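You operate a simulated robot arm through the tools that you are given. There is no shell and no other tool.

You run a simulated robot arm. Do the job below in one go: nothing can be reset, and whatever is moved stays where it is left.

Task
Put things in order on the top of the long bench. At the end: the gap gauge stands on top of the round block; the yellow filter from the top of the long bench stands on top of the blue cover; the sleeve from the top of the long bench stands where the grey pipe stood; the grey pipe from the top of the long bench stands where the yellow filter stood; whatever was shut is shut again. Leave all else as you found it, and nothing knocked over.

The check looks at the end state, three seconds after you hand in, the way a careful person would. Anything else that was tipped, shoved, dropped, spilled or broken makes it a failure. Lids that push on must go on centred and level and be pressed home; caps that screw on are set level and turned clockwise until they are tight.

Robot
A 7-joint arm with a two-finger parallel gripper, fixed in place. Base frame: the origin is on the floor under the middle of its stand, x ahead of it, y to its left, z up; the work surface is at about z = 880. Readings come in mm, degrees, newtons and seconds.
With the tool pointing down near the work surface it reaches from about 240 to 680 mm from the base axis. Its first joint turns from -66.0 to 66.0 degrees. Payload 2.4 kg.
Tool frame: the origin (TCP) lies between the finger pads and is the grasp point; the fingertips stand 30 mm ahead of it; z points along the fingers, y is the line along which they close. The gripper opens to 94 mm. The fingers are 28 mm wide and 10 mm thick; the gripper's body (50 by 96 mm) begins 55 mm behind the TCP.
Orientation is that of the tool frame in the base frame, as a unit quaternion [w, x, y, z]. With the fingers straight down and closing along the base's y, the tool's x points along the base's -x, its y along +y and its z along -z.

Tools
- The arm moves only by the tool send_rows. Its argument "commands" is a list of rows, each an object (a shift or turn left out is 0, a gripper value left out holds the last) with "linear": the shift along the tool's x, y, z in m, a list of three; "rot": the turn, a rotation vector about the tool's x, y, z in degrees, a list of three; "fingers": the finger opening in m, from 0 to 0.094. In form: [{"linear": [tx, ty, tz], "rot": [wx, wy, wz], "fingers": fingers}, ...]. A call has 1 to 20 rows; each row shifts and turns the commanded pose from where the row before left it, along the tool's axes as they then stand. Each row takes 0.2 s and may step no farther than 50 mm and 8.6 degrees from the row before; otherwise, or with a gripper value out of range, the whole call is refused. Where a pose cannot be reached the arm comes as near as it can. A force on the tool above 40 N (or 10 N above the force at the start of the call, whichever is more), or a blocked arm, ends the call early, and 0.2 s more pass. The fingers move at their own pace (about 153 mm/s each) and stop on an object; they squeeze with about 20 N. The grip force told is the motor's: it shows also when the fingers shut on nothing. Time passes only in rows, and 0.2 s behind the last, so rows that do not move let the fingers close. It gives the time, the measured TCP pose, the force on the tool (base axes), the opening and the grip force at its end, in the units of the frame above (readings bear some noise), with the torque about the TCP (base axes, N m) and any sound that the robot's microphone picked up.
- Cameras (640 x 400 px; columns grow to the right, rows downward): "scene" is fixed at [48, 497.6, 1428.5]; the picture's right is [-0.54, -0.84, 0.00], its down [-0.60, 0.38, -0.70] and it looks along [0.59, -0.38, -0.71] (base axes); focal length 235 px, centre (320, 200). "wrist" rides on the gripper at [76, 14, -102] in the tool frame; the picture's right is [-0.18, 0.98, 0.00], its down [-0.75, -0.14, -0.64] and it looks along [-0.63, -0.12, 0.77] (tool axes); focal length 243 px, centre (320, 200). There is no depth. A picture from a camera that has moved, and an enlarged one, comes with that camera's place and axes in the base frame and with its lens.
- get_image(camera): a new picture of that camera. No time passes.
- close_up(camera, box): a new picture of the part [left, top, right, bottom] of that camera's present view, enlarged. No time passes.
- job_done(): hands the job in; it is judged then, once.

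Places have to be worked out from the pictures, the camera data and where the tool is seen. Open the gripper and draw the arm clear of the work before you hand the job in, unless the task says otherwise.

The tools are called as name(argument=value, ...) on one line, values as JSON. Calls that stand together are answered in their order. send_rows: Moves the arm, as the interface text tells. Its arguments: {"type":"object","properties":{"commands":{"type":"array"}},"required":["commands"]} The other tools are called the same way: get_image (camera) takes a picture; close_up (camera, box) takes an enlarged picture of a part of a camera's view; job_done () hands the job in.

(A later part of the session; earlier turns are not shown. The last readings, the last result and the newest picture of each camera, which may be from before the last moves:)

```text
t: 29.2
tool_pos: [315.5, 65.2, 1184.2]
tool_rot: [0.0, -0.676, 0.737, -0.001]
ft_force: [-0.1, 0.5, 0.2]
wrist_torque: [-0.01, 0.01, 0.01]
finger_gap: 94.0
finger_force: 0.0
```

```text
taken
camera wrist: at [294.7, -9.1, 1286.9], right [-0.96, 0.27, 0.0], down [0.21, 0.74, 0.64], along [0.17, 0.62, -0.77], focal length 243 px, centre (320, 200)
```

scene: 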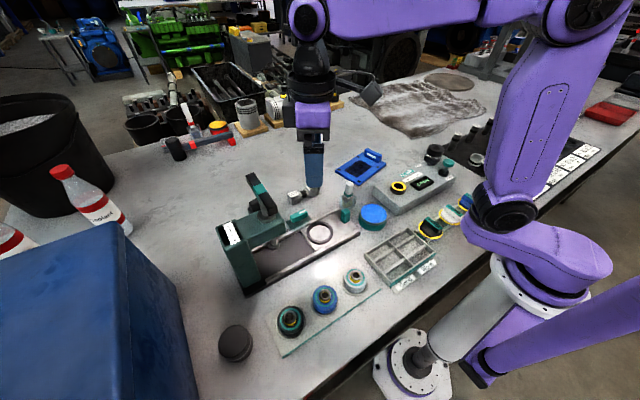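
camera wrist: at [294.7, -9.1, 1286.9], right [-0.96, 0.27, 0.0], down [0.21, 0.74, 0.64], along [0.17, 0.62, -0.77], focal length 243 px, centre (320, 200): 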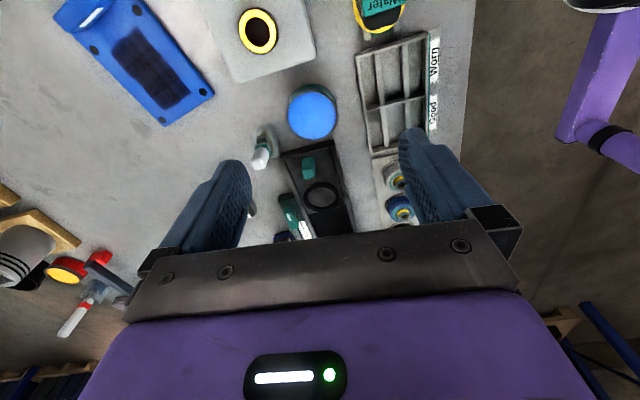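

send_rows(commands=[{"linear": [-0.048, 0.01, 0]}, {"linear": [-0.048, 0.01, 0]}, {"linear": [-0.048, 0.01, 0]}, {"linear": [-0.04, 0, 0]}, {"linear": [0, 0, 0]}, {"linear": [0, 0, 0]}])

get_image(camera="wrist")

close_up(camera="wrist", box=[200, 0, 520, 200])

```text
t: 30.6
tool_pos: [303.3, 250.9, 1187.3]
tool_rot: [0.001, -0.676, 0.737, 0.001]
ft_force: [0.2, -0.1, -0.6]
wrist_torque: [0.01, 0.03, 0.0]
finger_gap: 94.0
finger_force: 0.0
```

```text
taken
camera wrist: at [281.9, 176.0, 1291.0], right [-0.96, 0.27, 0.0], down [0.21, 0.74, 0.64], along [0.17, 0.62, -0.77], focal length 243 px, centre (320, 200)
```

wrist: 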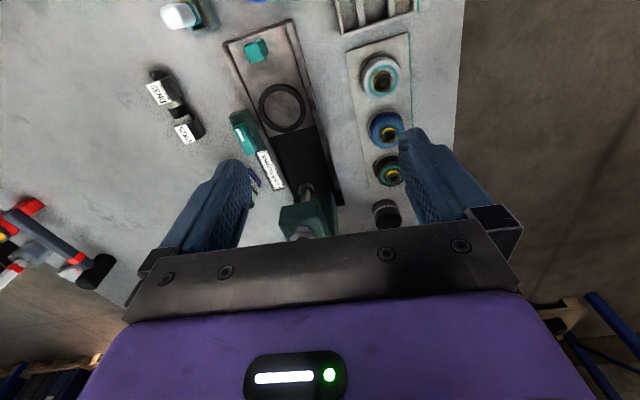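

```text
2.00 times, centred on (360, 100) of wrist
camera zoom: at [281.9, 176.0, 1291.0], right [-0.96, 0.27, 0.0], down [0.21, 0.74, 0.64], along [0.17, 0.62, -0.77], focal length 485 px, centre (240, 400)
```

zoom: 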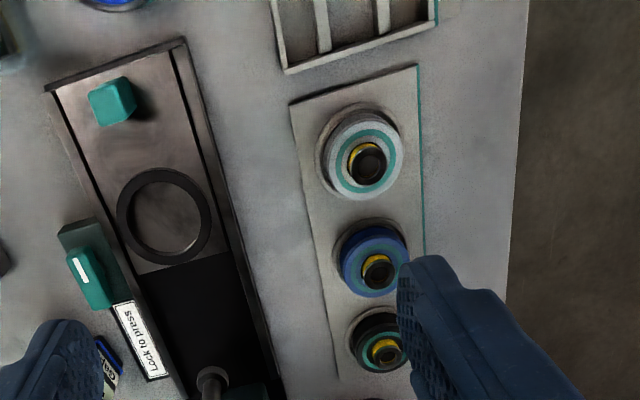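

No loose pipe in this view either. I'll take enlarged tiles of the scene image with the arm in its present place to find what I missed.

get_image(camera="scene")

close_up(camera="scene", box=[130, 90, 290, 190])

close_up(camera="scene", box=[340, 60, 500, 160])

close_up(camera="scene", box=[480, 60, 640, 160])

close_up(camera="scene", box=[340, 200, 500, 300])

close_up(camera="scene", box=[200, 190, 360, 290])

```text
taken
```

scene: 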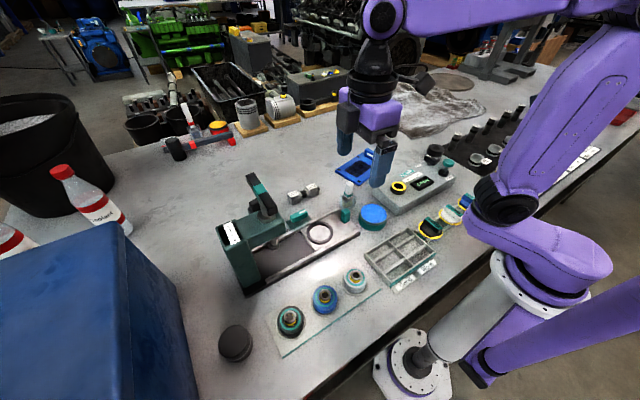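

```text
4.00 times, centred on (210, 140) of scene
camera zoom: at [48.0, 497.6, 1428.5], right [-0.54, -0.84, 0.0], down [-0.6, 0.38, -0.7], along [0.59, -0.38, -0.71], focal length 939 px, centre (760, 440)
```

zoom: 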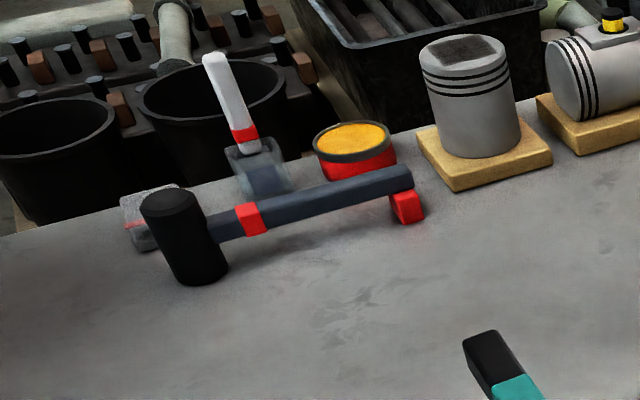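

```text
4.00 times, centred on (420, 110) of scene
camera zoom: at [48.0, 497.6, 1428.5], right [-0.54, -0.84, 0.0], down [-0.6, 0.38, -0.7], along [0.59, -0.38, -0.71], focal length 939 px, centre (-80, 560)
```

zoom: 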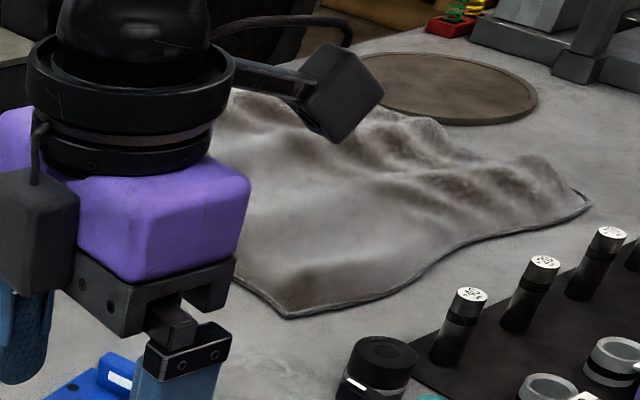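

```text
4.00 times, centred on (560, 110) of scene
camera zoom: at [48.0, 497.6, 1428.5], right [-0.54, -0.84, 0.0], down [-0.6, 0.38, -0.7], along [0.59, -0.38, -0.71], focal length 939 px, centre (-640, 560)
```

zoom: 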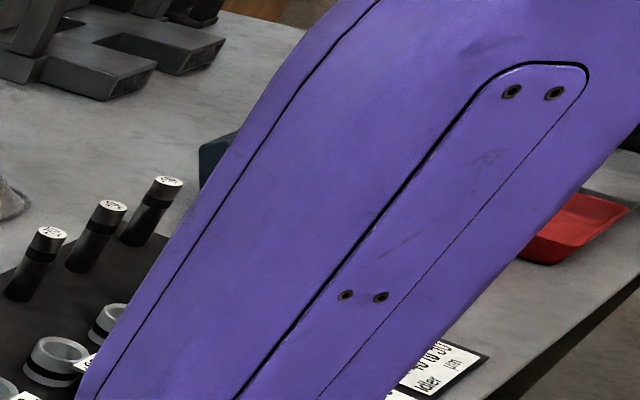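

```text
4.00 times, centred on (420, 250) of scene
camera zoom: at [48.0, 497.6, 1428.5], right [-0.54, -0.84, 0.0], down [-0.6, 0.38, -0.7], along [0.59, -0.38, -0.71], focal length 939 px, centre (-80, 0)
```

zoom: 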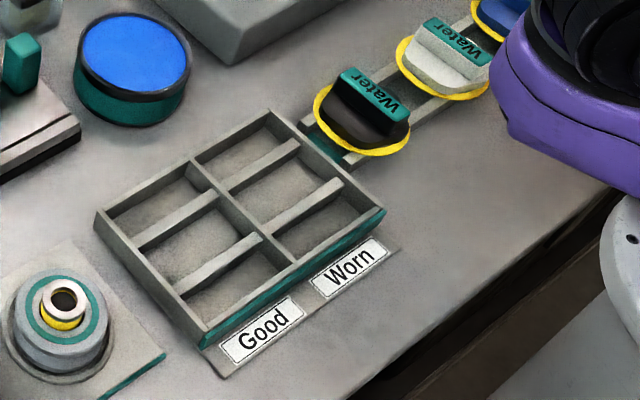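

```text
4.00 times, centred on (280, 240) of scene
camera zoom: at [48.0, 497.6, 1428.5], right [-0.54, -0.84, 0.0], down [-0.6, 0.38, -0.7], along [0.59, -0.38, -0.71], focal length 939 px, centre (480, 40)
```

zoom: 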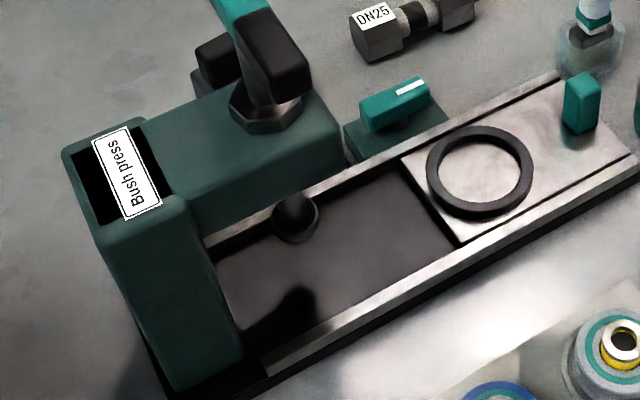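

close_up(camera="wrist", box=[360, 190, 408, 230])

close_up(camera="wrist", box=[350, 50, 420, 190])

close_up(camera="wrist", box=[140, 0, 220, 150])

close_up(camera="scene", box=[420, 140, 460, 180])

close_up(camera="scene", box=[350, 195, 400, 240])

```text
10.00 times, centred on (384, 210) of wrist
camera zoom: at [281.9, 176.0, 1291.0], right [-0.96, 0.27, 0.0], down [0.21, 0.74, 0.64], along [0.17, 0.62, -0.77], focal length 2426 px, centre (-320, 100)
```

zoom: 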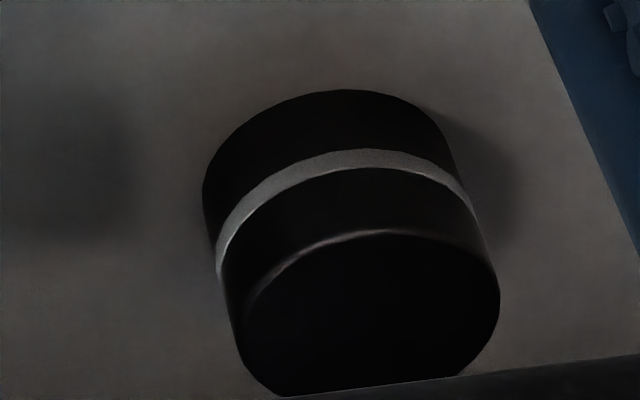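

```text
2.86 times, centred on (385, 120) of wrist
camera zoom: at [281.9, 176.0, 1291.0], right [-0.96, 0.27, 0.0], down [0.21, 0.74, 0.64], along [0.17, 0.62, -0.77], focal length 693 px, centre (134, 429)
```

zoom: 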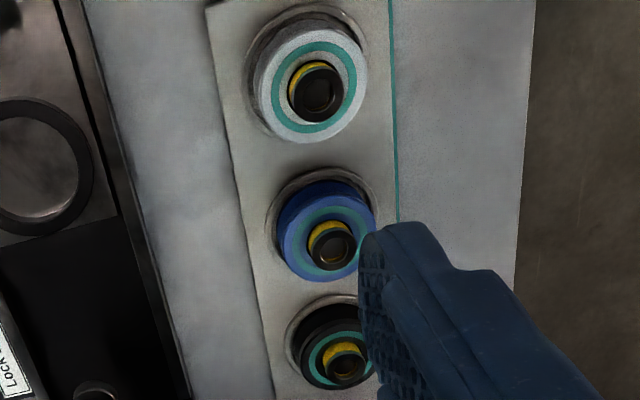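

```text
2.67 times, centred on (180, 75) of wrist
camera zoom: at [281.9, 176.0, 1291.0], right [-0.96, 0.27, 0.0], down [0.21, 0.74, 0.64], along [0.17, 0.62, -0.77], focal length 647 px, centre (693, 533)
```

zoom: 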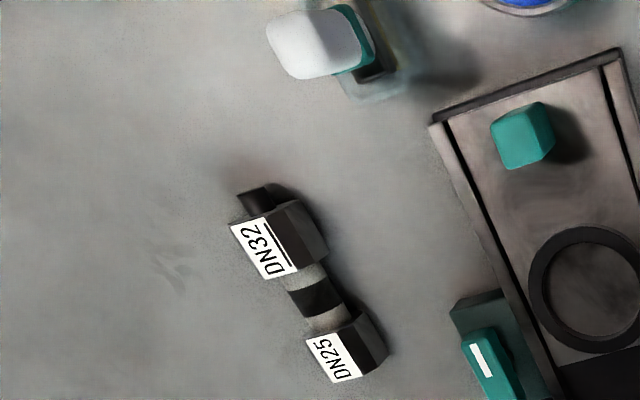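

```text
10.00 times, centred on (440, 160) of scene
camera zoom: at [48.0, 497.6, 1428.5], right [-0.54, -0.84, 0.0], down [-0.6, 0.38, -0.7], along [0.59, -0.38, -0.71], focal length 2348 px, centre (-880, 600)
```

zoom: 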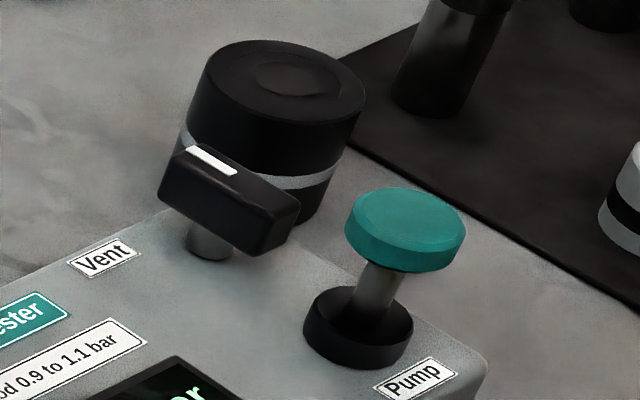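

```text
8.89 times, centred on (375, 218) of scene
camera zoom: at [48.0, 497.6, 1428.5], right [-0.54, -0.84, 0.0], down [-0.6, 0.38, -0.7], along [0.59, -0.38, -0.71], focal length 2087 px, centre (-169, 44)
```

zoom: 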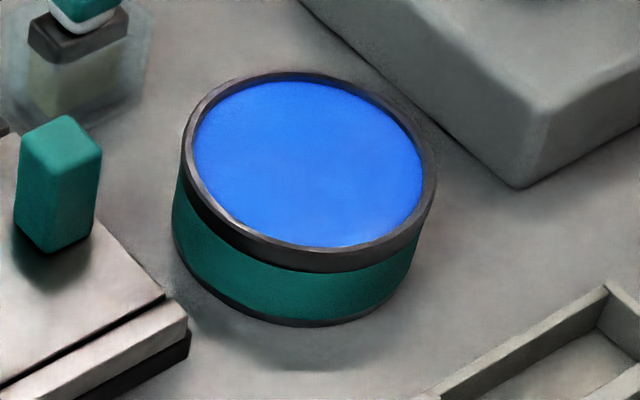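

close_up(camera="scene", box=[325, 140, 405, 190])

close_up(camera="scene", box=[475, 150, 535, 210])

close_up(camera="wrist", box=[0, 180, 130, 300])

close_up(camera="scene", box=[285, 175, 355, 225])

```text
8.00 times, centred on (365, 165) of scene
camera zoom: at [48.0, 497.6, 1428.5], right [-0.54, -0.84, 0.0], down [-0.6, 0.38, -0.7], along [0.59, -0.38, -0.71], focal length 1879 px, centre (-40, 480)
```

zoom: 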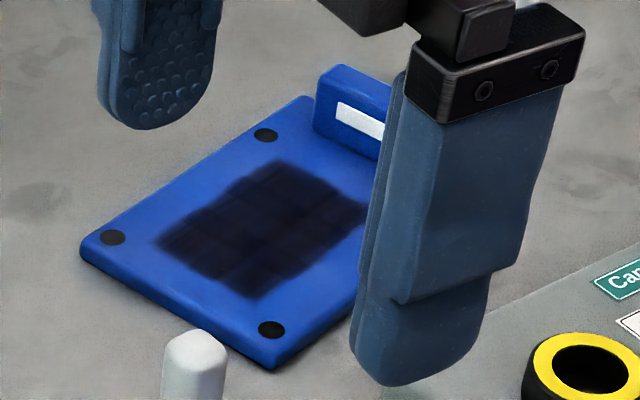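

```text
6.67 times, centred on (505, 180) of scene
camera zoom: at [48.0, 497.6, 1428.5], right [-0.54, -0.84, 0.0], down [-0.6, 0.38, -0.7], along [0.59, -0.38, -0.71], focal length 1566 px, centre (-913, 333)
```

zoom: 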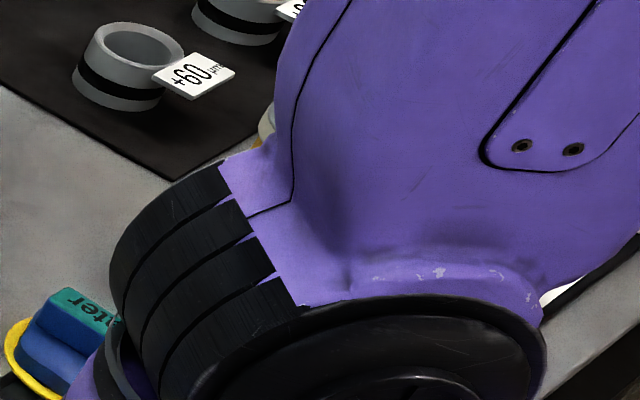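

```text
3.33 times, centred on (65, 240) of wrist
camera zoom: at [281.9, 176.0, 1291.0], right [-0.96, 0.27, 0.0], down [0.21, 0.74, 0.64], along [0.17, 0.62, -0.77], focal length 809 px, centre (1170, 67)
```

zoom: 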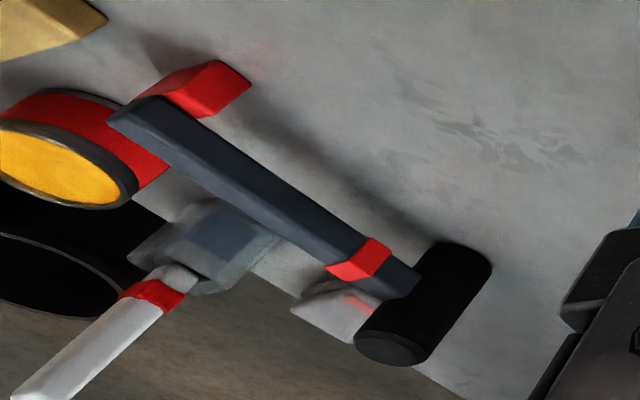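

```text
8.00 times, centred on (320, 200) of scene
camera zoom: at [48.0, 497.6, 1428.5], right [-0.54, -0.84, 0.0], down [-0.6, 0.38, -0.7], along [0.59, -0.38, -0.71], focal length 1879 px, centre (320, 200)
```

zoom: 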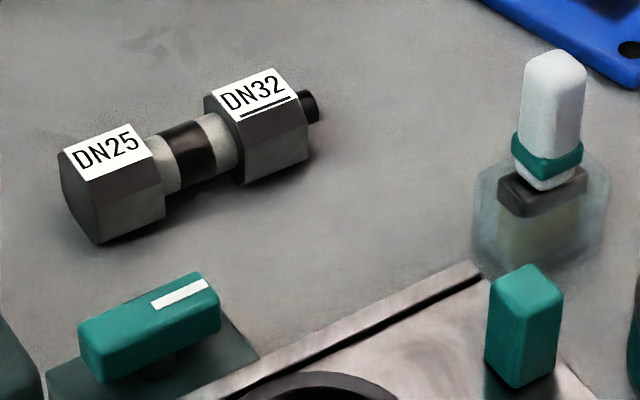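

The blue plate with an upright handle could be the cover. I go back to the right to inspect the mats and gauges from above at higher zoom, since sleeve and pipe may be among those.

send_rows(commands=[{"rot": [0, 0, 8.5]}, {"rot": [0, 0, 8.5]}, {"rot": [0, 0, 8.5]}, {"rot": [0, 0, 8.5]}, {"rot": [0, 0, 8.5]}, {"rot": [0, 0, 8.5]}, {"rot": [0, 0, 8.5]}, {"rot": [0, 0, 8.5]}, {"rot": [0, 0, 8.5]}, {"rot": [0, 0, 8.5]}, {"linear": [0, -0.049, 0]}, {"linear": [0, -0.049, 0]}, {"linear": [0, -0.049, 0]}, {"linear": [0, -0.049, 0]}, {"linear": [0, -0.049, 0]}, {"linear": [0, -0.049, 0]}, {"linear": [0, -0.049, 0]}, {"linear": [0, -0.049, 0]}, {"linear": [0, -0.049, 0]}, {"linear": [0, -0.049, 0]}])

send_rows(commands=[{"linear": [0, -0.049, 0]}, {"linear": [0, -0.049, 0]}, {"linear": [0, -0.049, 0]}, {"linear": [0, -0.02, 0]}, {"linear": [0, 0, 0]}, {"linear": [0, 0, 0]}])

get_image(camera="wrist")

get_image(camera="scene")

close_up(camera="wrist", box=[0, 0, 240, 240])

```text
t: 34.8
tool_pos: [301.1, -242.8, 1182.1]
tool_rot: [0.0, 0.001, 1.0, 0.0]
ft_force: [-0.2, 0.6, 0.0]
wrist_torque: [0.0, -0.02, 0.01]
finger_gap: 93.7
finger_force: 0.1
```

```text
t: 36.2
tool_pos: [298.9, -406.9, 1185.3]
tool_rot: [0.0, 0.0, 1.0, 0.0]
ft_force: [0.0, -0.1, -0.9]
wrist_torque: [0.0, 0.0, 0.03]
finger_gap: 93.9
finger_force: 0.1
```

```text
taken
camera wrist: at [222.5, -392.0, 1288.8], right [0.18, 0.98, 0.0], down [0.75, -0.14, 0.64], along [0.63, -0.12, -0.77], focal length 243 px, centre (320, 200)
```

wrist: 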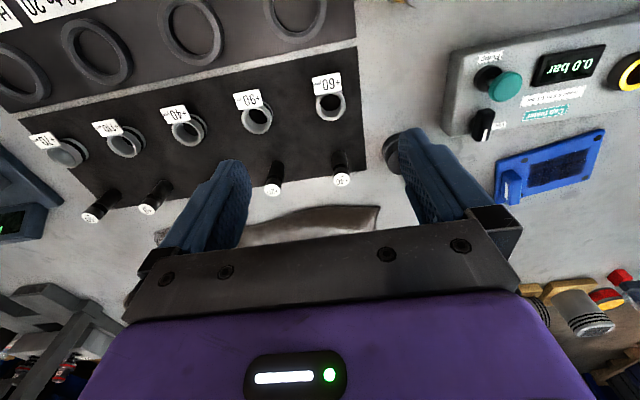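

```text
taken
```

scene: 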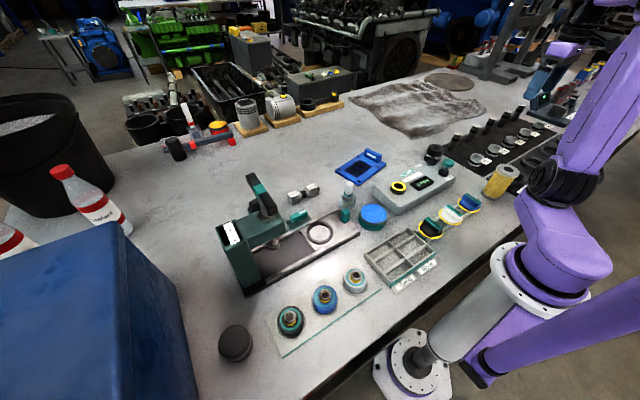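

```text
1.67 times, centred on (120, 120) of wrist
camera zoom: at [222.5, -392.0, 1288.8], right [0.18, 0.98, 0.0], down [0.75, -0.14, 0.64], along [0.63, -0.12, -0.77], focal length 404 px, centre (653, 333)
```

zoom: 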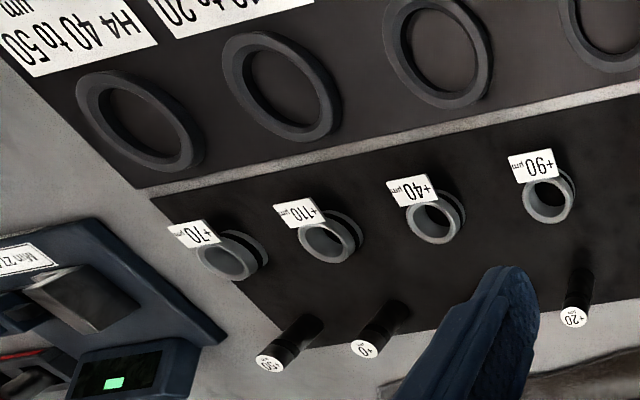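

close_up(camera="scene", box=[470, 140, 560, 200])

close_up(camera="wrist", box=[0, 130, 120, 400])

close_up(camera="scene", box=[500, 60, 640, 160])

close_up(camera="scene", box=[240, 40, 480, 190])

```text
6.67 times, centred on (515, 170) of scene
camera zoom: at [48.0, 497.5, 1428.5], right [-0.54, -0.84, 0.0], down [-0.6, 0.38, -0.7], along [0.59, -0.38, -0.71], focal length 1566 px, centre (-980, 400)
```

zoom: 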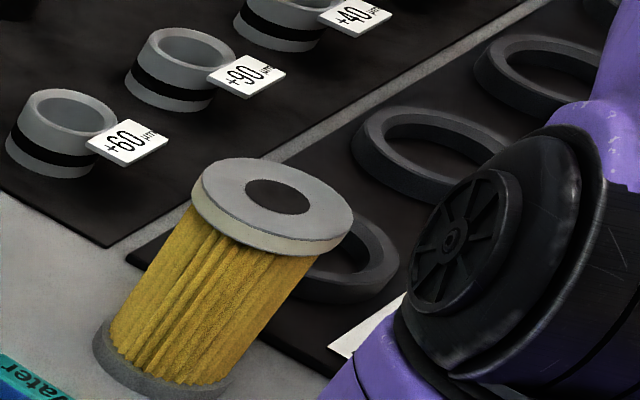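

```text
1.48 times, centred on (60, 265) of wrist
camera zoom: at [222.5, -392.0, 1288.8], right [0.18, 0.98, 0.0], down [0.75, -0.14, 0.64], along [0.63, -0.12, -0.77], focal length 359 px, centre (705, 104)
```

zoom: 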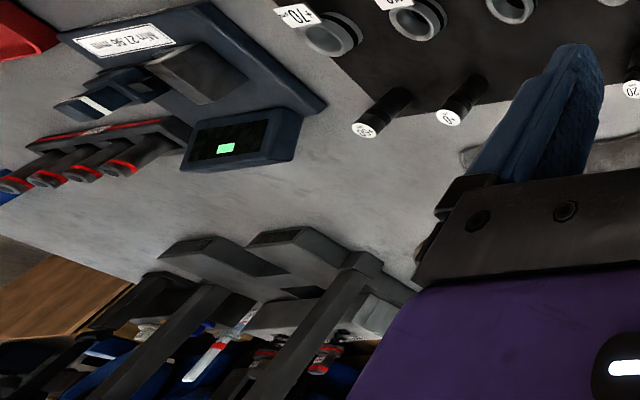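

```text
4.00 times, centred on (570, 110) of scene
camera zoom: at [48.0, 497.5, 1428.5], right [-0.54, -0.84, 0.0], down [-0.6, 0.38, -0.7], along [0.59, -0.38, -0.71], focal length 939 px, centre (-680, 560)
```

zoom: 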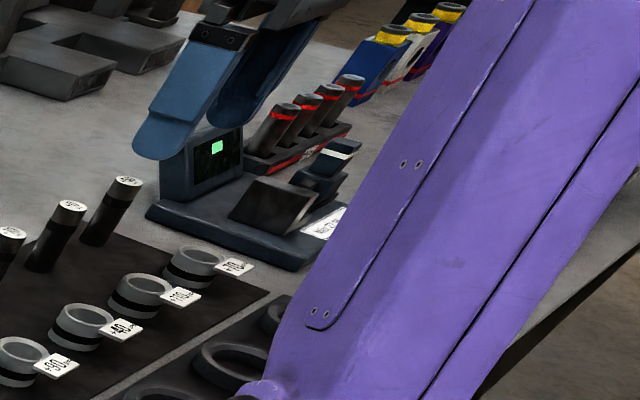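

```text
2.67 times, centred on (360, 115) of scene
camera zoom: at [48.0, 497.5, 1428.5], right [-0.54, -0.84, 0.0], down [-0.6, 0.38, -0.7], along [0.59, -0.38, -0.71], focal length 626 px, centre (213, 427)
```

zoom: 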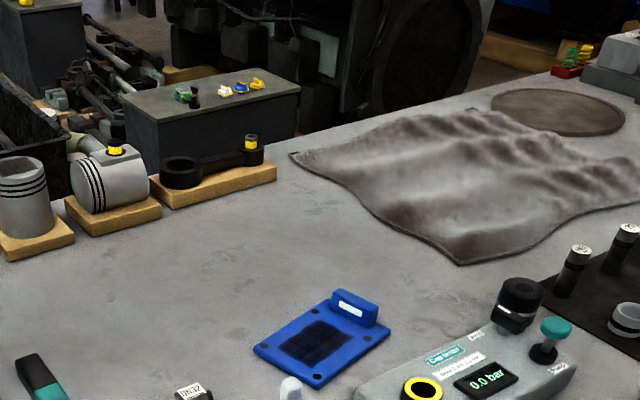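

close_up(camera="scene", box=[0, 200, 240, 400])

close_up(camera="scene", box=[0, 80, 140, 260])

```text
2.00 times, centred on (120, 300) of scene
camera zoom: at [48.0, 497.5, 1428.5], right [-0.54, -0.84, 0.0], down [-0.6, 0.38, -0.7], along [0.59, -0.38, -0.71], focal length 470 px, centre (720, 0)
```

zoom: 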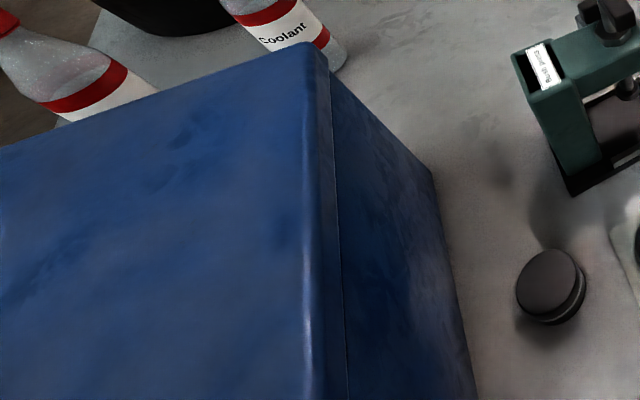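

```text
2.22 times, centred on (70, 170) of scene
camera zoom: at [48.0, 497.5, 1428.5], right [-0.54, -0.84, 0.0], down [-0.6, 0.38, -0.7], along [0.59, -0.38, -0.71], focal length 522 px, centre (876, 267)
```

zoom: 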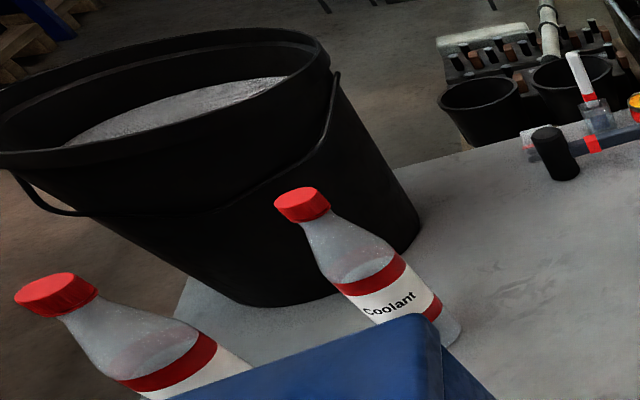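

I take a low-angle look at the right-hand black round thing and its surroundings.

send_rows(commands=[{"linear": [0, 0.045, 0]}, {"linear": [0, 0.045, 0]}, {"linear": [-0.025, 0.035, 0]}, {"rot": [0, -8.5, 0]}, {"rot": [0, -8.5, 0]}, {"rot": [0, -8.5, 0]}, {"rot": [0, -8.5, 0]}, {"linear": [0.02, 0, 0.03]}, {"linear": [0.02, 0, 0.03]}, {"linear": [0.02, 0, 0.03]}, {"linear": [0.02, 0, 0.03]}, {"linear": [0, 0, 0]}, {"linear": [0, 0, 0]}])

get_image(camera="wrist")

```text
t: 39.0
tool_pos: [325.1, -281.6, 1039.9]
tool_rot: [0.292, 0.0, 0.956, 0.0]
ft_force: [0.8, -0.3, -0.2]
wrist_torque: [0.01, -0.04, 0.01]
finger_gap: 94.1
finger_force: 0.1
```

```text
taken
camera wrist: at [205.2, -266.7, 1083.4], right [0.15, 0.98, 0.1], down [0.27, -0.14, 0.95], along [0.95, -0.12, -0.28], focal length 243 px, centre (320, 200)
```

wrist: 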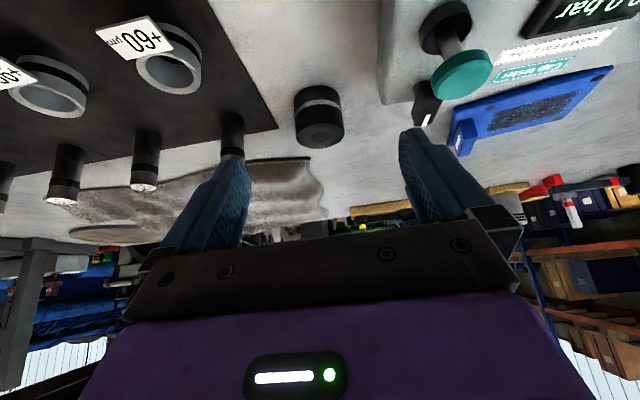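

close_up(camera="wrist", box=[280, 70, 360, 160])

close_up(camera="wrist", box=[440, 60, 620, 170])

close_up(camera="wrist", box=[100, 150, 420, 250])

close_up(camera="wrist", box=[480, 150, 640, 260])

```text
4.44 times, centred on (320, 115) of wrist
camera zoom: at [205.2, -266.7, 1083.4], right [0.15, 0.98, 0.1], down [0.27, -0.14, 0.95], along [0.95, -0.12, -0.28], focal length 1078 px, centre (320, 578)
```

zoom: 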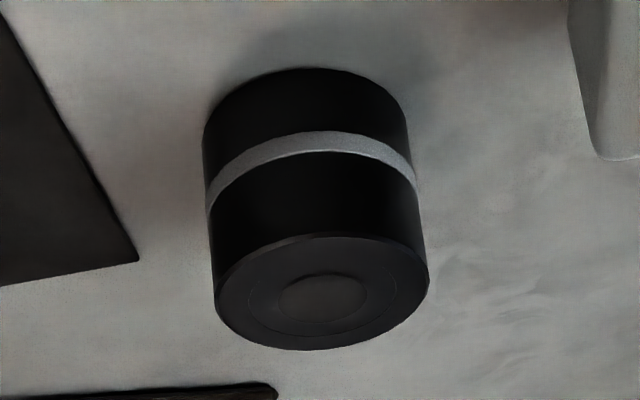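

```text
3.56 times, centred on (530, 115) of wrist
camera zoom: at [205.2, -266.7, 1083.4], right [0.15, 0.98, 0.1], down [0.27, -0.14, 0.95], along [0.95, -0.12, -0.28], focal length 863 px, centre (-427, 502)
```

zoom: 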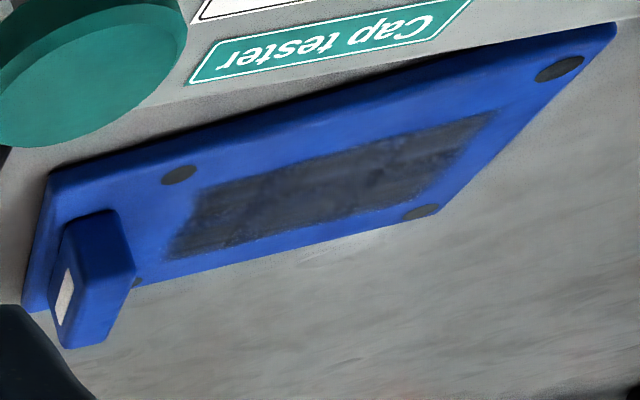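

```text
2.00 times, centred on (260, 200) of wrist
camera zoom: at [205.2, -266.7, 1083.4], right [0.15, 0.98, 0.1], down [0.27, -0.14, 0.95], along [0.95, -0.12, -0.28], focal length 485 px, centre (440, 200)
```

zoom: 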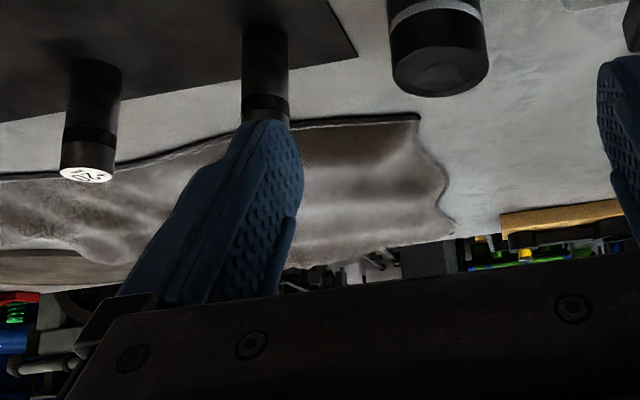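

```text
3.64 times, centred on (560, 205) of wrist
camera zoom: at [205.2, -266.7, 1083.4], right [0.15, 0.98, 0.1], down [0.27, -0.14, 0.95], along [0.95, -0.12, -0.28], focal length 882 px, centre (-553, 182)
```

zoom: 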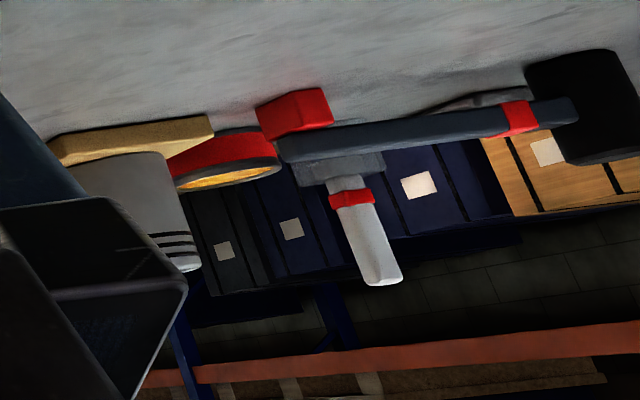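

The right-hand round thing looks like a lidless solid or a lidded pot with a seam band. I level the tool and go back toward the middle to inspect other pieces from this side (tin label etc.).

send_rows(commands=[{"linear": [-0.02, 0, -0.03]}, {"linear": [-0.02, 0, -0.03]}, {"linear": [-0.02, 0, -0.03]}, {"linear": [-0.02, 0, -0.03]}, {"linear": [0, 0.049, 0]}, {"linear": [0, 0.049, 0]}, {"linear": [0, 0.049, 0]}, {"linear": [0, 0.049, 0]}, {"linear": [0, 0, 0]}, {"linear": [0, 0, 0]}])

get_image(camera="wrist")

close_up(camera="wrist", box=[400, 0, 640, 150])

close_up(camera="wrist", box=[0, 0, 240, 150])

```text
t: 41.2
tool_pos: [328.1, -84.9, 1187.6]
tool_rot: [0.292, 0.0, 0.956, 0.0]
ft_force: [0.7, -0.6, -0.3]
wrist_torque: [-0.01, 0.0, 0.02]
finger_gap: 93.9
finger_force: 0.1
```

```text
taken
camera wrist: at [206.0, -70.1, 1229.7], right [0.15, 0.98, 0.1], down [0.27, -0.14, 0.95], along [0.95, -0.12, -0.28], focal length 243 px, centre (320, 200)
```

wrist: 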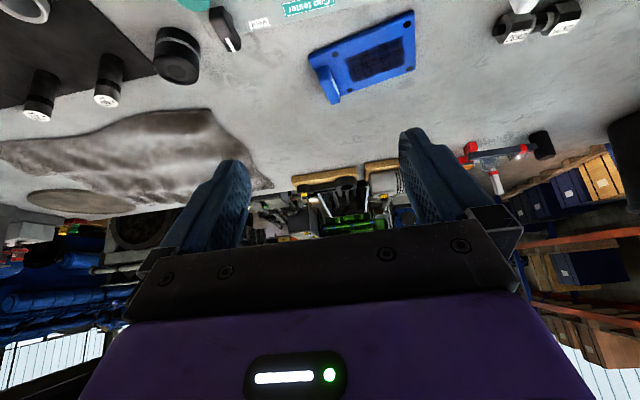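

```text
2.67 times, centred on (520, 75) of wrist
camera zoom: at [206.0, -70.1, 1229.7], right [0.15, 0.98, 0.1], down [0.27, -0.14, 0.95], along [0.95, -0.12, -0.28], focal length 647 px, centre (-213, 533)
```

zoom: 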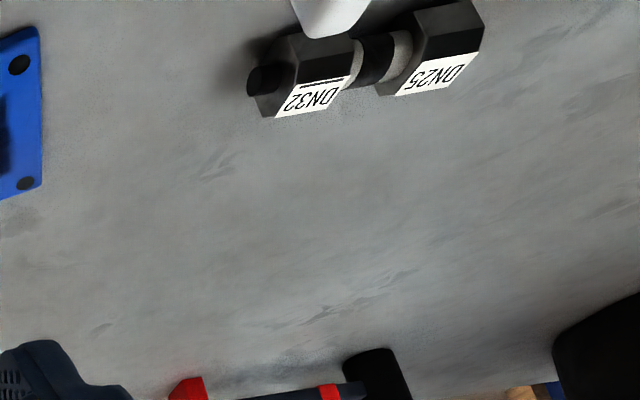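

```text
2.67 times, centred on (120, 75) of wrist
camera zoom: at [206.0, -70.1, 1229.7], right [0.15, 0.98, 0.1], down [0.27, -0.14, 0.95], along [0.95, -0.12, -0.28], focal length 647 px, centre (853, 533)
```

zoom: 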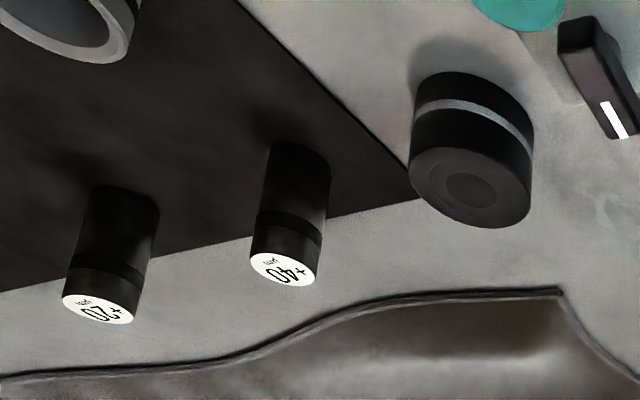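

I level the tool and move to read the label on the round tin and check the blue plate from close by.

send_rows(commands=[{"rot": [0, 8.5, 0]}, {"rot": [0, 8.5, 0]}, {"rot": [0, 8.5, 0]}, {"rot": [0, 8.5, 0]}, {"linear": [0.04, 0, 0]}, {"linear": [0.02, 0.03, 0]}, {"rot": [0, 0, -8.5]}, {"rot": [0, 0, -8.5]}, {"rot": [0, 0, -8.5]}, {"rot": [0, 0, -8.5]}, {"rot": [0, 0, -8.5]}, {"linear": [0, 0, 0]}, {"linear": [0, 0, 0]}])

get_image(camera="wrist")

```text
t: 44.0
tool_pos: [266.6, -55.7, 1182.6]
tool_rot: [0.0, -0.362, 0.932, 0.001]
ft_force: [0.6, -0.5, -0.1]
wrist_torque: [0.04, 0.02, -0.01]
finger_gap: 94.1
finger_force: 0.2
```

```text
taken
camera wrist: at [200.8, -95.9, 1287.1], right [-0.53, 0.85, 0.0], down [0.65, 0.41, 0.64], along [0.55, 0.34, -0.77], focal length 243 px, centre (320, 200)
```

wrist: 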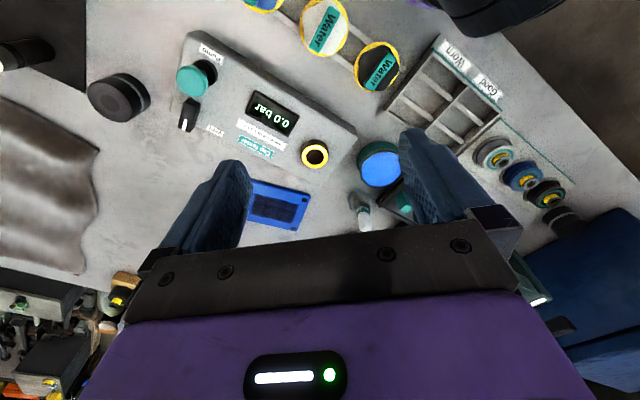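

close_up(camera="wrist", box=[345, 130, 409, 190])

close_up(camera="wrist", box=[500, 190, 640, 400])

close_up(camera="wrist", box=[80, 20, 320, 170])

close_up(camera="wrist", box=[230, 0, 470, 150])

close_up(camera="wrist", box=[0, 240, 160, 400])

```text
6.67 times, centred on (377, 160) of wrist
camera zoom: at [200.8, -95.9, 1287.1], right [-0.53, 0.85, 0.0], down [0.65, 0.41, 0.64], along [0.55, 0.34, -0.77], focal length 1618 px, centre (-60, 467)
```

zoom: 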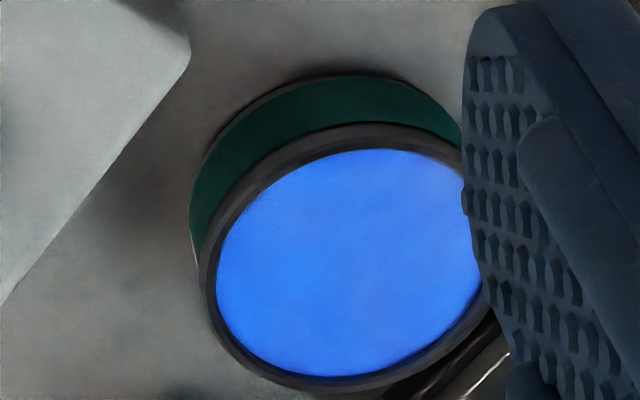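

```text
1.90 times, centred on (570, 295) of wrist
camera zoom: at [200.8, -95.9, 1287.1], right [-0.53, 0.85, 0.0], down [0.65, 0.41, 0.64], along [0.55, 0.34, -0.77], focal length 462 px, centre (-156, 19)
```

zoom: 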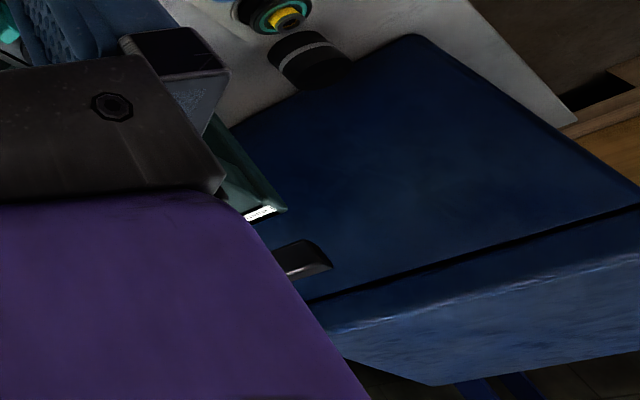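

```text
2.67 times, centred on (200, 95) of wrist
camera zoom: at [200.8, -95.9, 1287.1], right [-0.53, 0.85, 0.0], down [0.65, 0.41, 0.64], along [0.55, 0.34, -0.77], focal length 647 px, centre (640, 480)
```

zoom: 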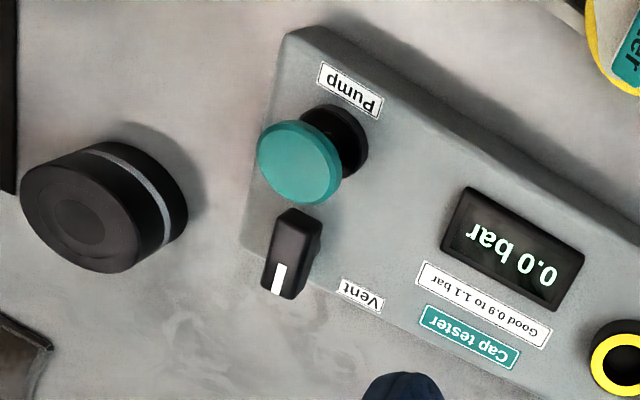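

```text
2.67 times, centred on (350, 75) of wrist
camera zoom: at [200.8, -95.9, 1287.1], right [-0.53, 0.85, 0.0], down [0.65, 0.41, 0.64], along [0.55, 0.34, -0.77], focal length 647 px, centre (240, 533)
```

zoom: 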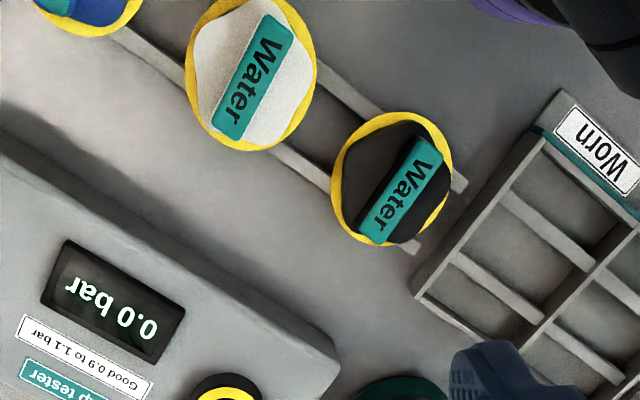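

```text
2.50 times, centred on (80, 320) of wrist
camera zoom: at [200.8, -95.9, 1287.1], right [-0.53, 0.85, 0.0], down [0.65, 0.41, 0.64], along [0.55, 0.34, -0.77], focal length 606 px, centre (920, -100)
```

zoom: 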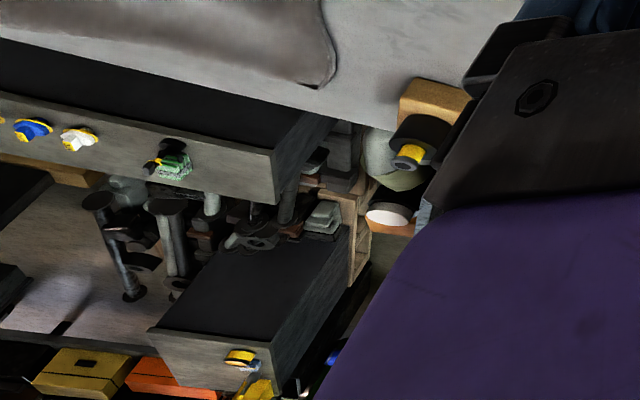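

close_up(camera="scene", box=[420, 138, 452, 158])

close_up(camera="wrist", box=[80, 60, 160, 130])

close_up(camera="wrist", box=[540, 195, 596, 245])

close_up(camera="scene", box=[216, 325, 256, 365])

```text
16.00 times, centred on (436, 148) of scene
camera zoom: at [48.0, 497.6, 1428.5], right [-0.54, -0.84, 0.0], down [-0.6, 0.38, -0.7], along [0.59, -0.38, -0.71], focal length 3757 px, centre (-1536, 1032)
```

zoom: 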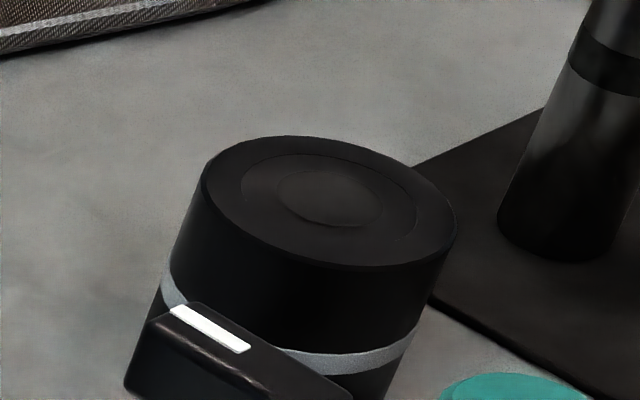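

```text
5.71 times, centred on (120, 95) of wrist
camera zoom: at [200.8, -95.9, 1287.1], right [-0.53, 0.85, 0.0], down [0.65, 0.41, 0.64], along [0.55, 0.34, -0.77], focal length 1386 px, centre (1463, 800)
```

zoom: 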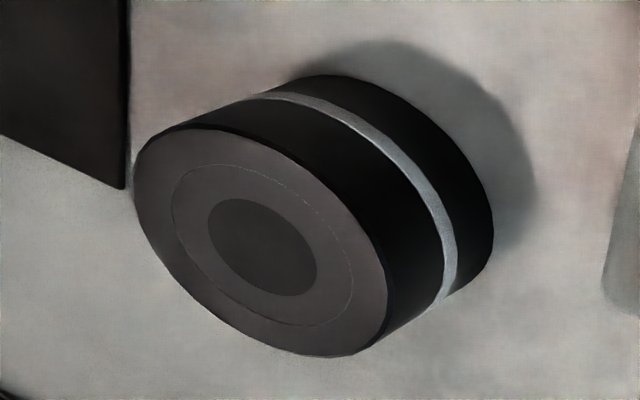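

```text
8.00 times, centred on (568, 220) of wrist
camera zoom: at [200.8, -95.9, 1287.1], right [-0.53, 0.85, 0.0], down [0.65, 0.41, 0.64], along [0.55, 0.34, -0.77], focal length 1941 px, centre (-1664, 40)
```

zoom: 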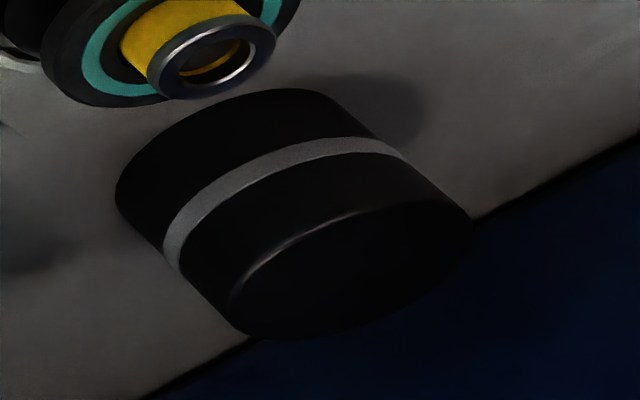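

```text
10.00 times, centred on (236, 345) of scene
camera zoom: at [48.0, 497.6, 1428.5], right [-0.54, -0.84, 0.0], down [-0.6, 0.38, -0.7], along [0.59, -0.38, -0.71], focal length 2348 px, centre (1160, -1250)
```

zoom: 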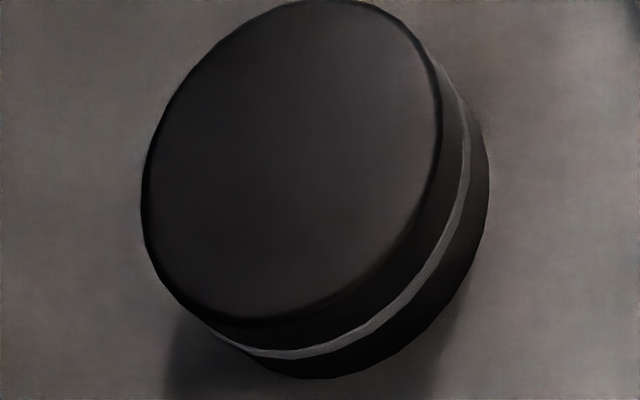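

The two black round pieces have equal bodies (about Ø56 × 50 mm with a grey band, maybe a lid seam); only the tops differ. I go above the right-hand one to check it closely and centre on it.

send_rows(commands=[{"rot": [0, 0, 8.5]}, {"rot": [0, 0, 8.5]}, {"rot": [0, 0, 8.5]}, {"rot": [0, 0, 8.5]}, {"rot": [0, 0, 8.5]}, {"linear": [-0.0267, -0.0331, 0]}, {"linear": [-0.0267, -0.0331, 0]}, {"linear": [-0.0267, -0.0331, 0]}, {"linear": [-0.0267, -0.0331, 0]}, {"linear": [-0.0267, -0.0331, 0]}, {"linear": [-0.0267, -0.0331, 0]}, {"linear": [-0.0267, -0.0331, 0]}, {"linear": [0, 0, 0.043]}, {"linear": [0, 0, 0.043]}, {"linear": [0, 0, 0.043]}, {"linear": [0, 0, 0.043]}, {"linear": [0, 0, 0]}, {"linear": [0, 0, 0]}])

get_image(camera="wrist")

close_up(camera="wrist", box=[240, 80, 400, 180])

```text
t: 47.8
tool_pos: [454.6, -286.8, 1010.6]
tool_rot: [0.0, 0.0, 1.0, 0.0]
ft_force: [-0.4, -0.7, -0.1]
wrist_torque: [-0.03, 0.0, -0.01]
finger_gap: 94.0
finger_force: 0.0
```

```text
taken
camera wrist: at [378.2, -272.5, 1115.3], right [0.18, 0.98, 0.0], down [0.75, -0.14, 0.64], along [0.63, -0.12, -0.77], focal length 243 px, centre (320, 200)
```

wrist: 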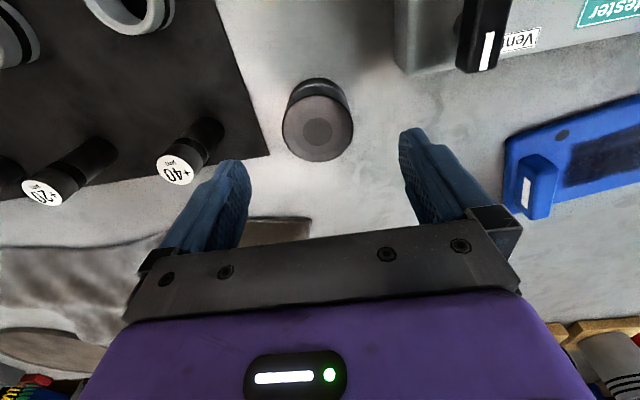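

```text
4.00 times, centred on (320, 130) of wrist
camera zoom: at [378.2, -272.5, 1115.3], right [0.18, 0.98, 0.0], down [0.75, -0.14, 0.64], along [0.63, -0.12, -0.77], focal length 970 px, centre (320, 480)
```

zoom: 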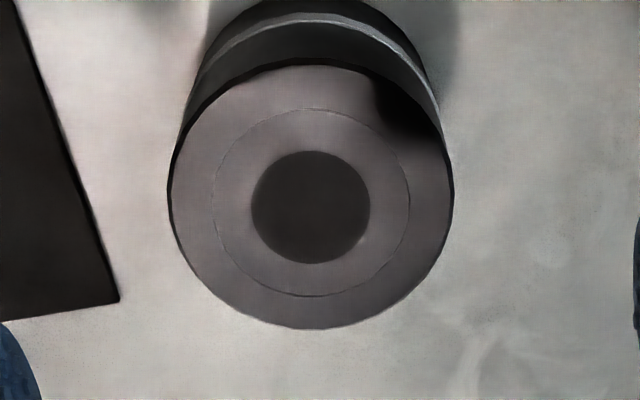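

Centred above it. I lower so the fingertips cover only the part above the grey band, close, and try a small lift to see whether it is a lid.

send_rows(commands=[{"linear": [0, -0.0015, 0.034]}, {"linear": [0, 0, 0.033]}, {"linear": [0, 0, 0]}, {"fingers": 0.045}, {"fingers": 0.045}, {"fingers": 0.045}])

get_image(camera="scene")

close_up(camera="scene", box=[404, 120, 468, 170])

```text
t: 49.2
tool_pos: [452.9, -289.3, 943.8]
tool_rot: [0.0, 0.0, 1.0, 0.0]
ft_force: [0.6, -0.8, -0.3]
wrist_torque: [-0.01, -0.04, -0.01]
finger_gap: 57.4
finger_force: 20.4
```

```text
taken
```

scene: 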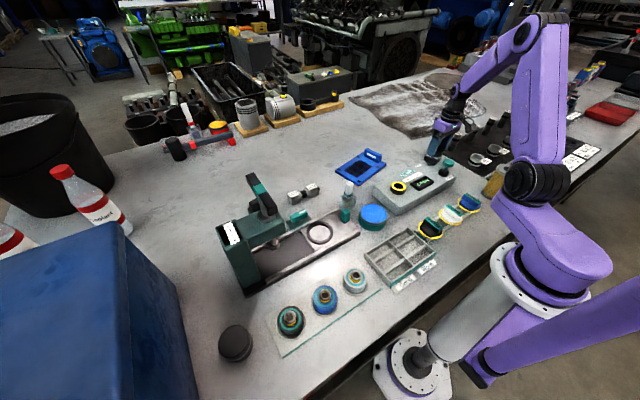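

```text
8.00 times, centred on (436, 145) of scene
camera zoom: at [48.0, 497.5, 1428.5], right [-0.54, -0.84, 0.0], down [-0.6, 0.38, -0.7], along [0.59, -0.38, -0.71], focal length 1879 px, centre (-608, 640)
```

zoom: 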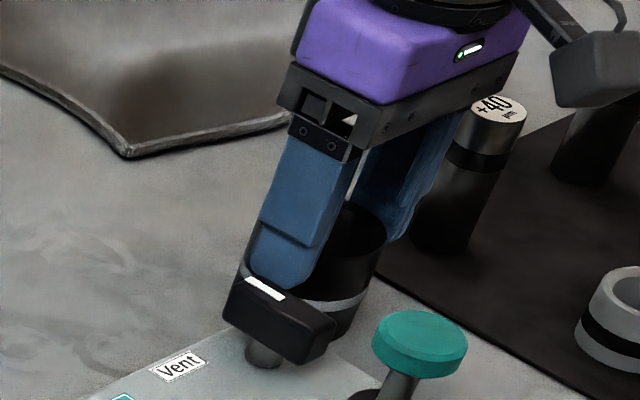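

Gripped at 57.4 mm diameter. I lift by 10 mm gently and look whether only the upper part rises.

send_rows(commands=[{"linear": [0, 0, -0.003]}, {"linear": [0, 0, -0.003]}, {"linear": [0, 0, -0.004]}, {"linear": [0, 0, 0]}])

close_up(camera="scene", box=[404, 120, 468, 170])

close_up(camera="wrist", box=[240, 100, 400, 220])

```text
t: 50.2
tool_pos: [452.3, -289.0, 953.8]
tool_rot: [0.0, 0.0, 1.0, 0.0]
ft_force: [-0.7, -0.4, -1.9]
wrist_torque: [0.01, 0.05, -0.03]
finger_gap: 57.2
finger_force: 20.4
```

```text
8.00 times, centred on (436, 145) of scene
camera zoom: at [48.0, 497.5, 1428.5], right [-0.54, -0.84, 0.0], down [-0.6, 0.38, -0.7], along [0.59, -0.38, -0.71], focal length 1879 px, centre (-608, 640)
```

zoom: 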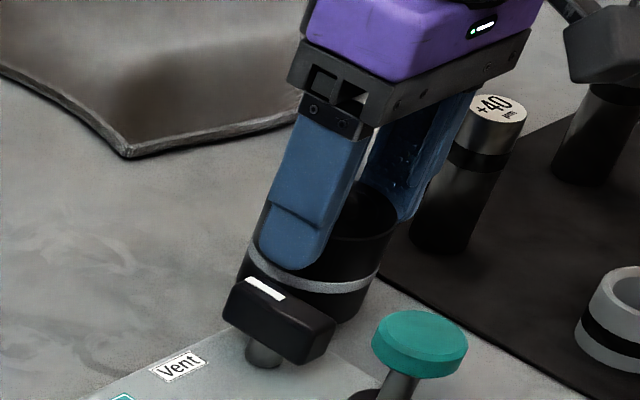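

```text
3.33 times, centred on (320, 160) of wrist
camera zoom: at [377.1, -274.4, 1058.3], right [0.18, 0.98, 0.0], down [0.75, -0.14, 0.64], along [0.63, -0.12, -0.77], focal length 809 px, centre (320, 333)
```

zoom: 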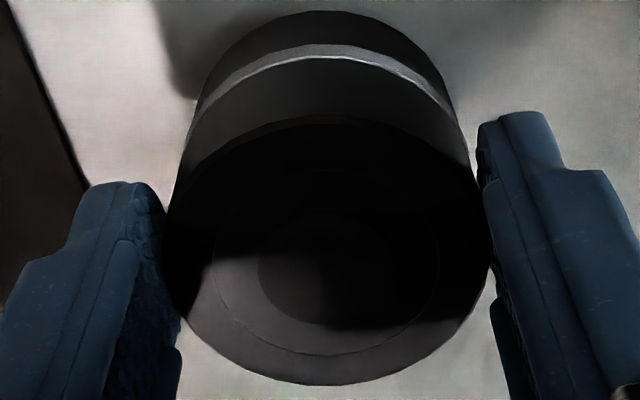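

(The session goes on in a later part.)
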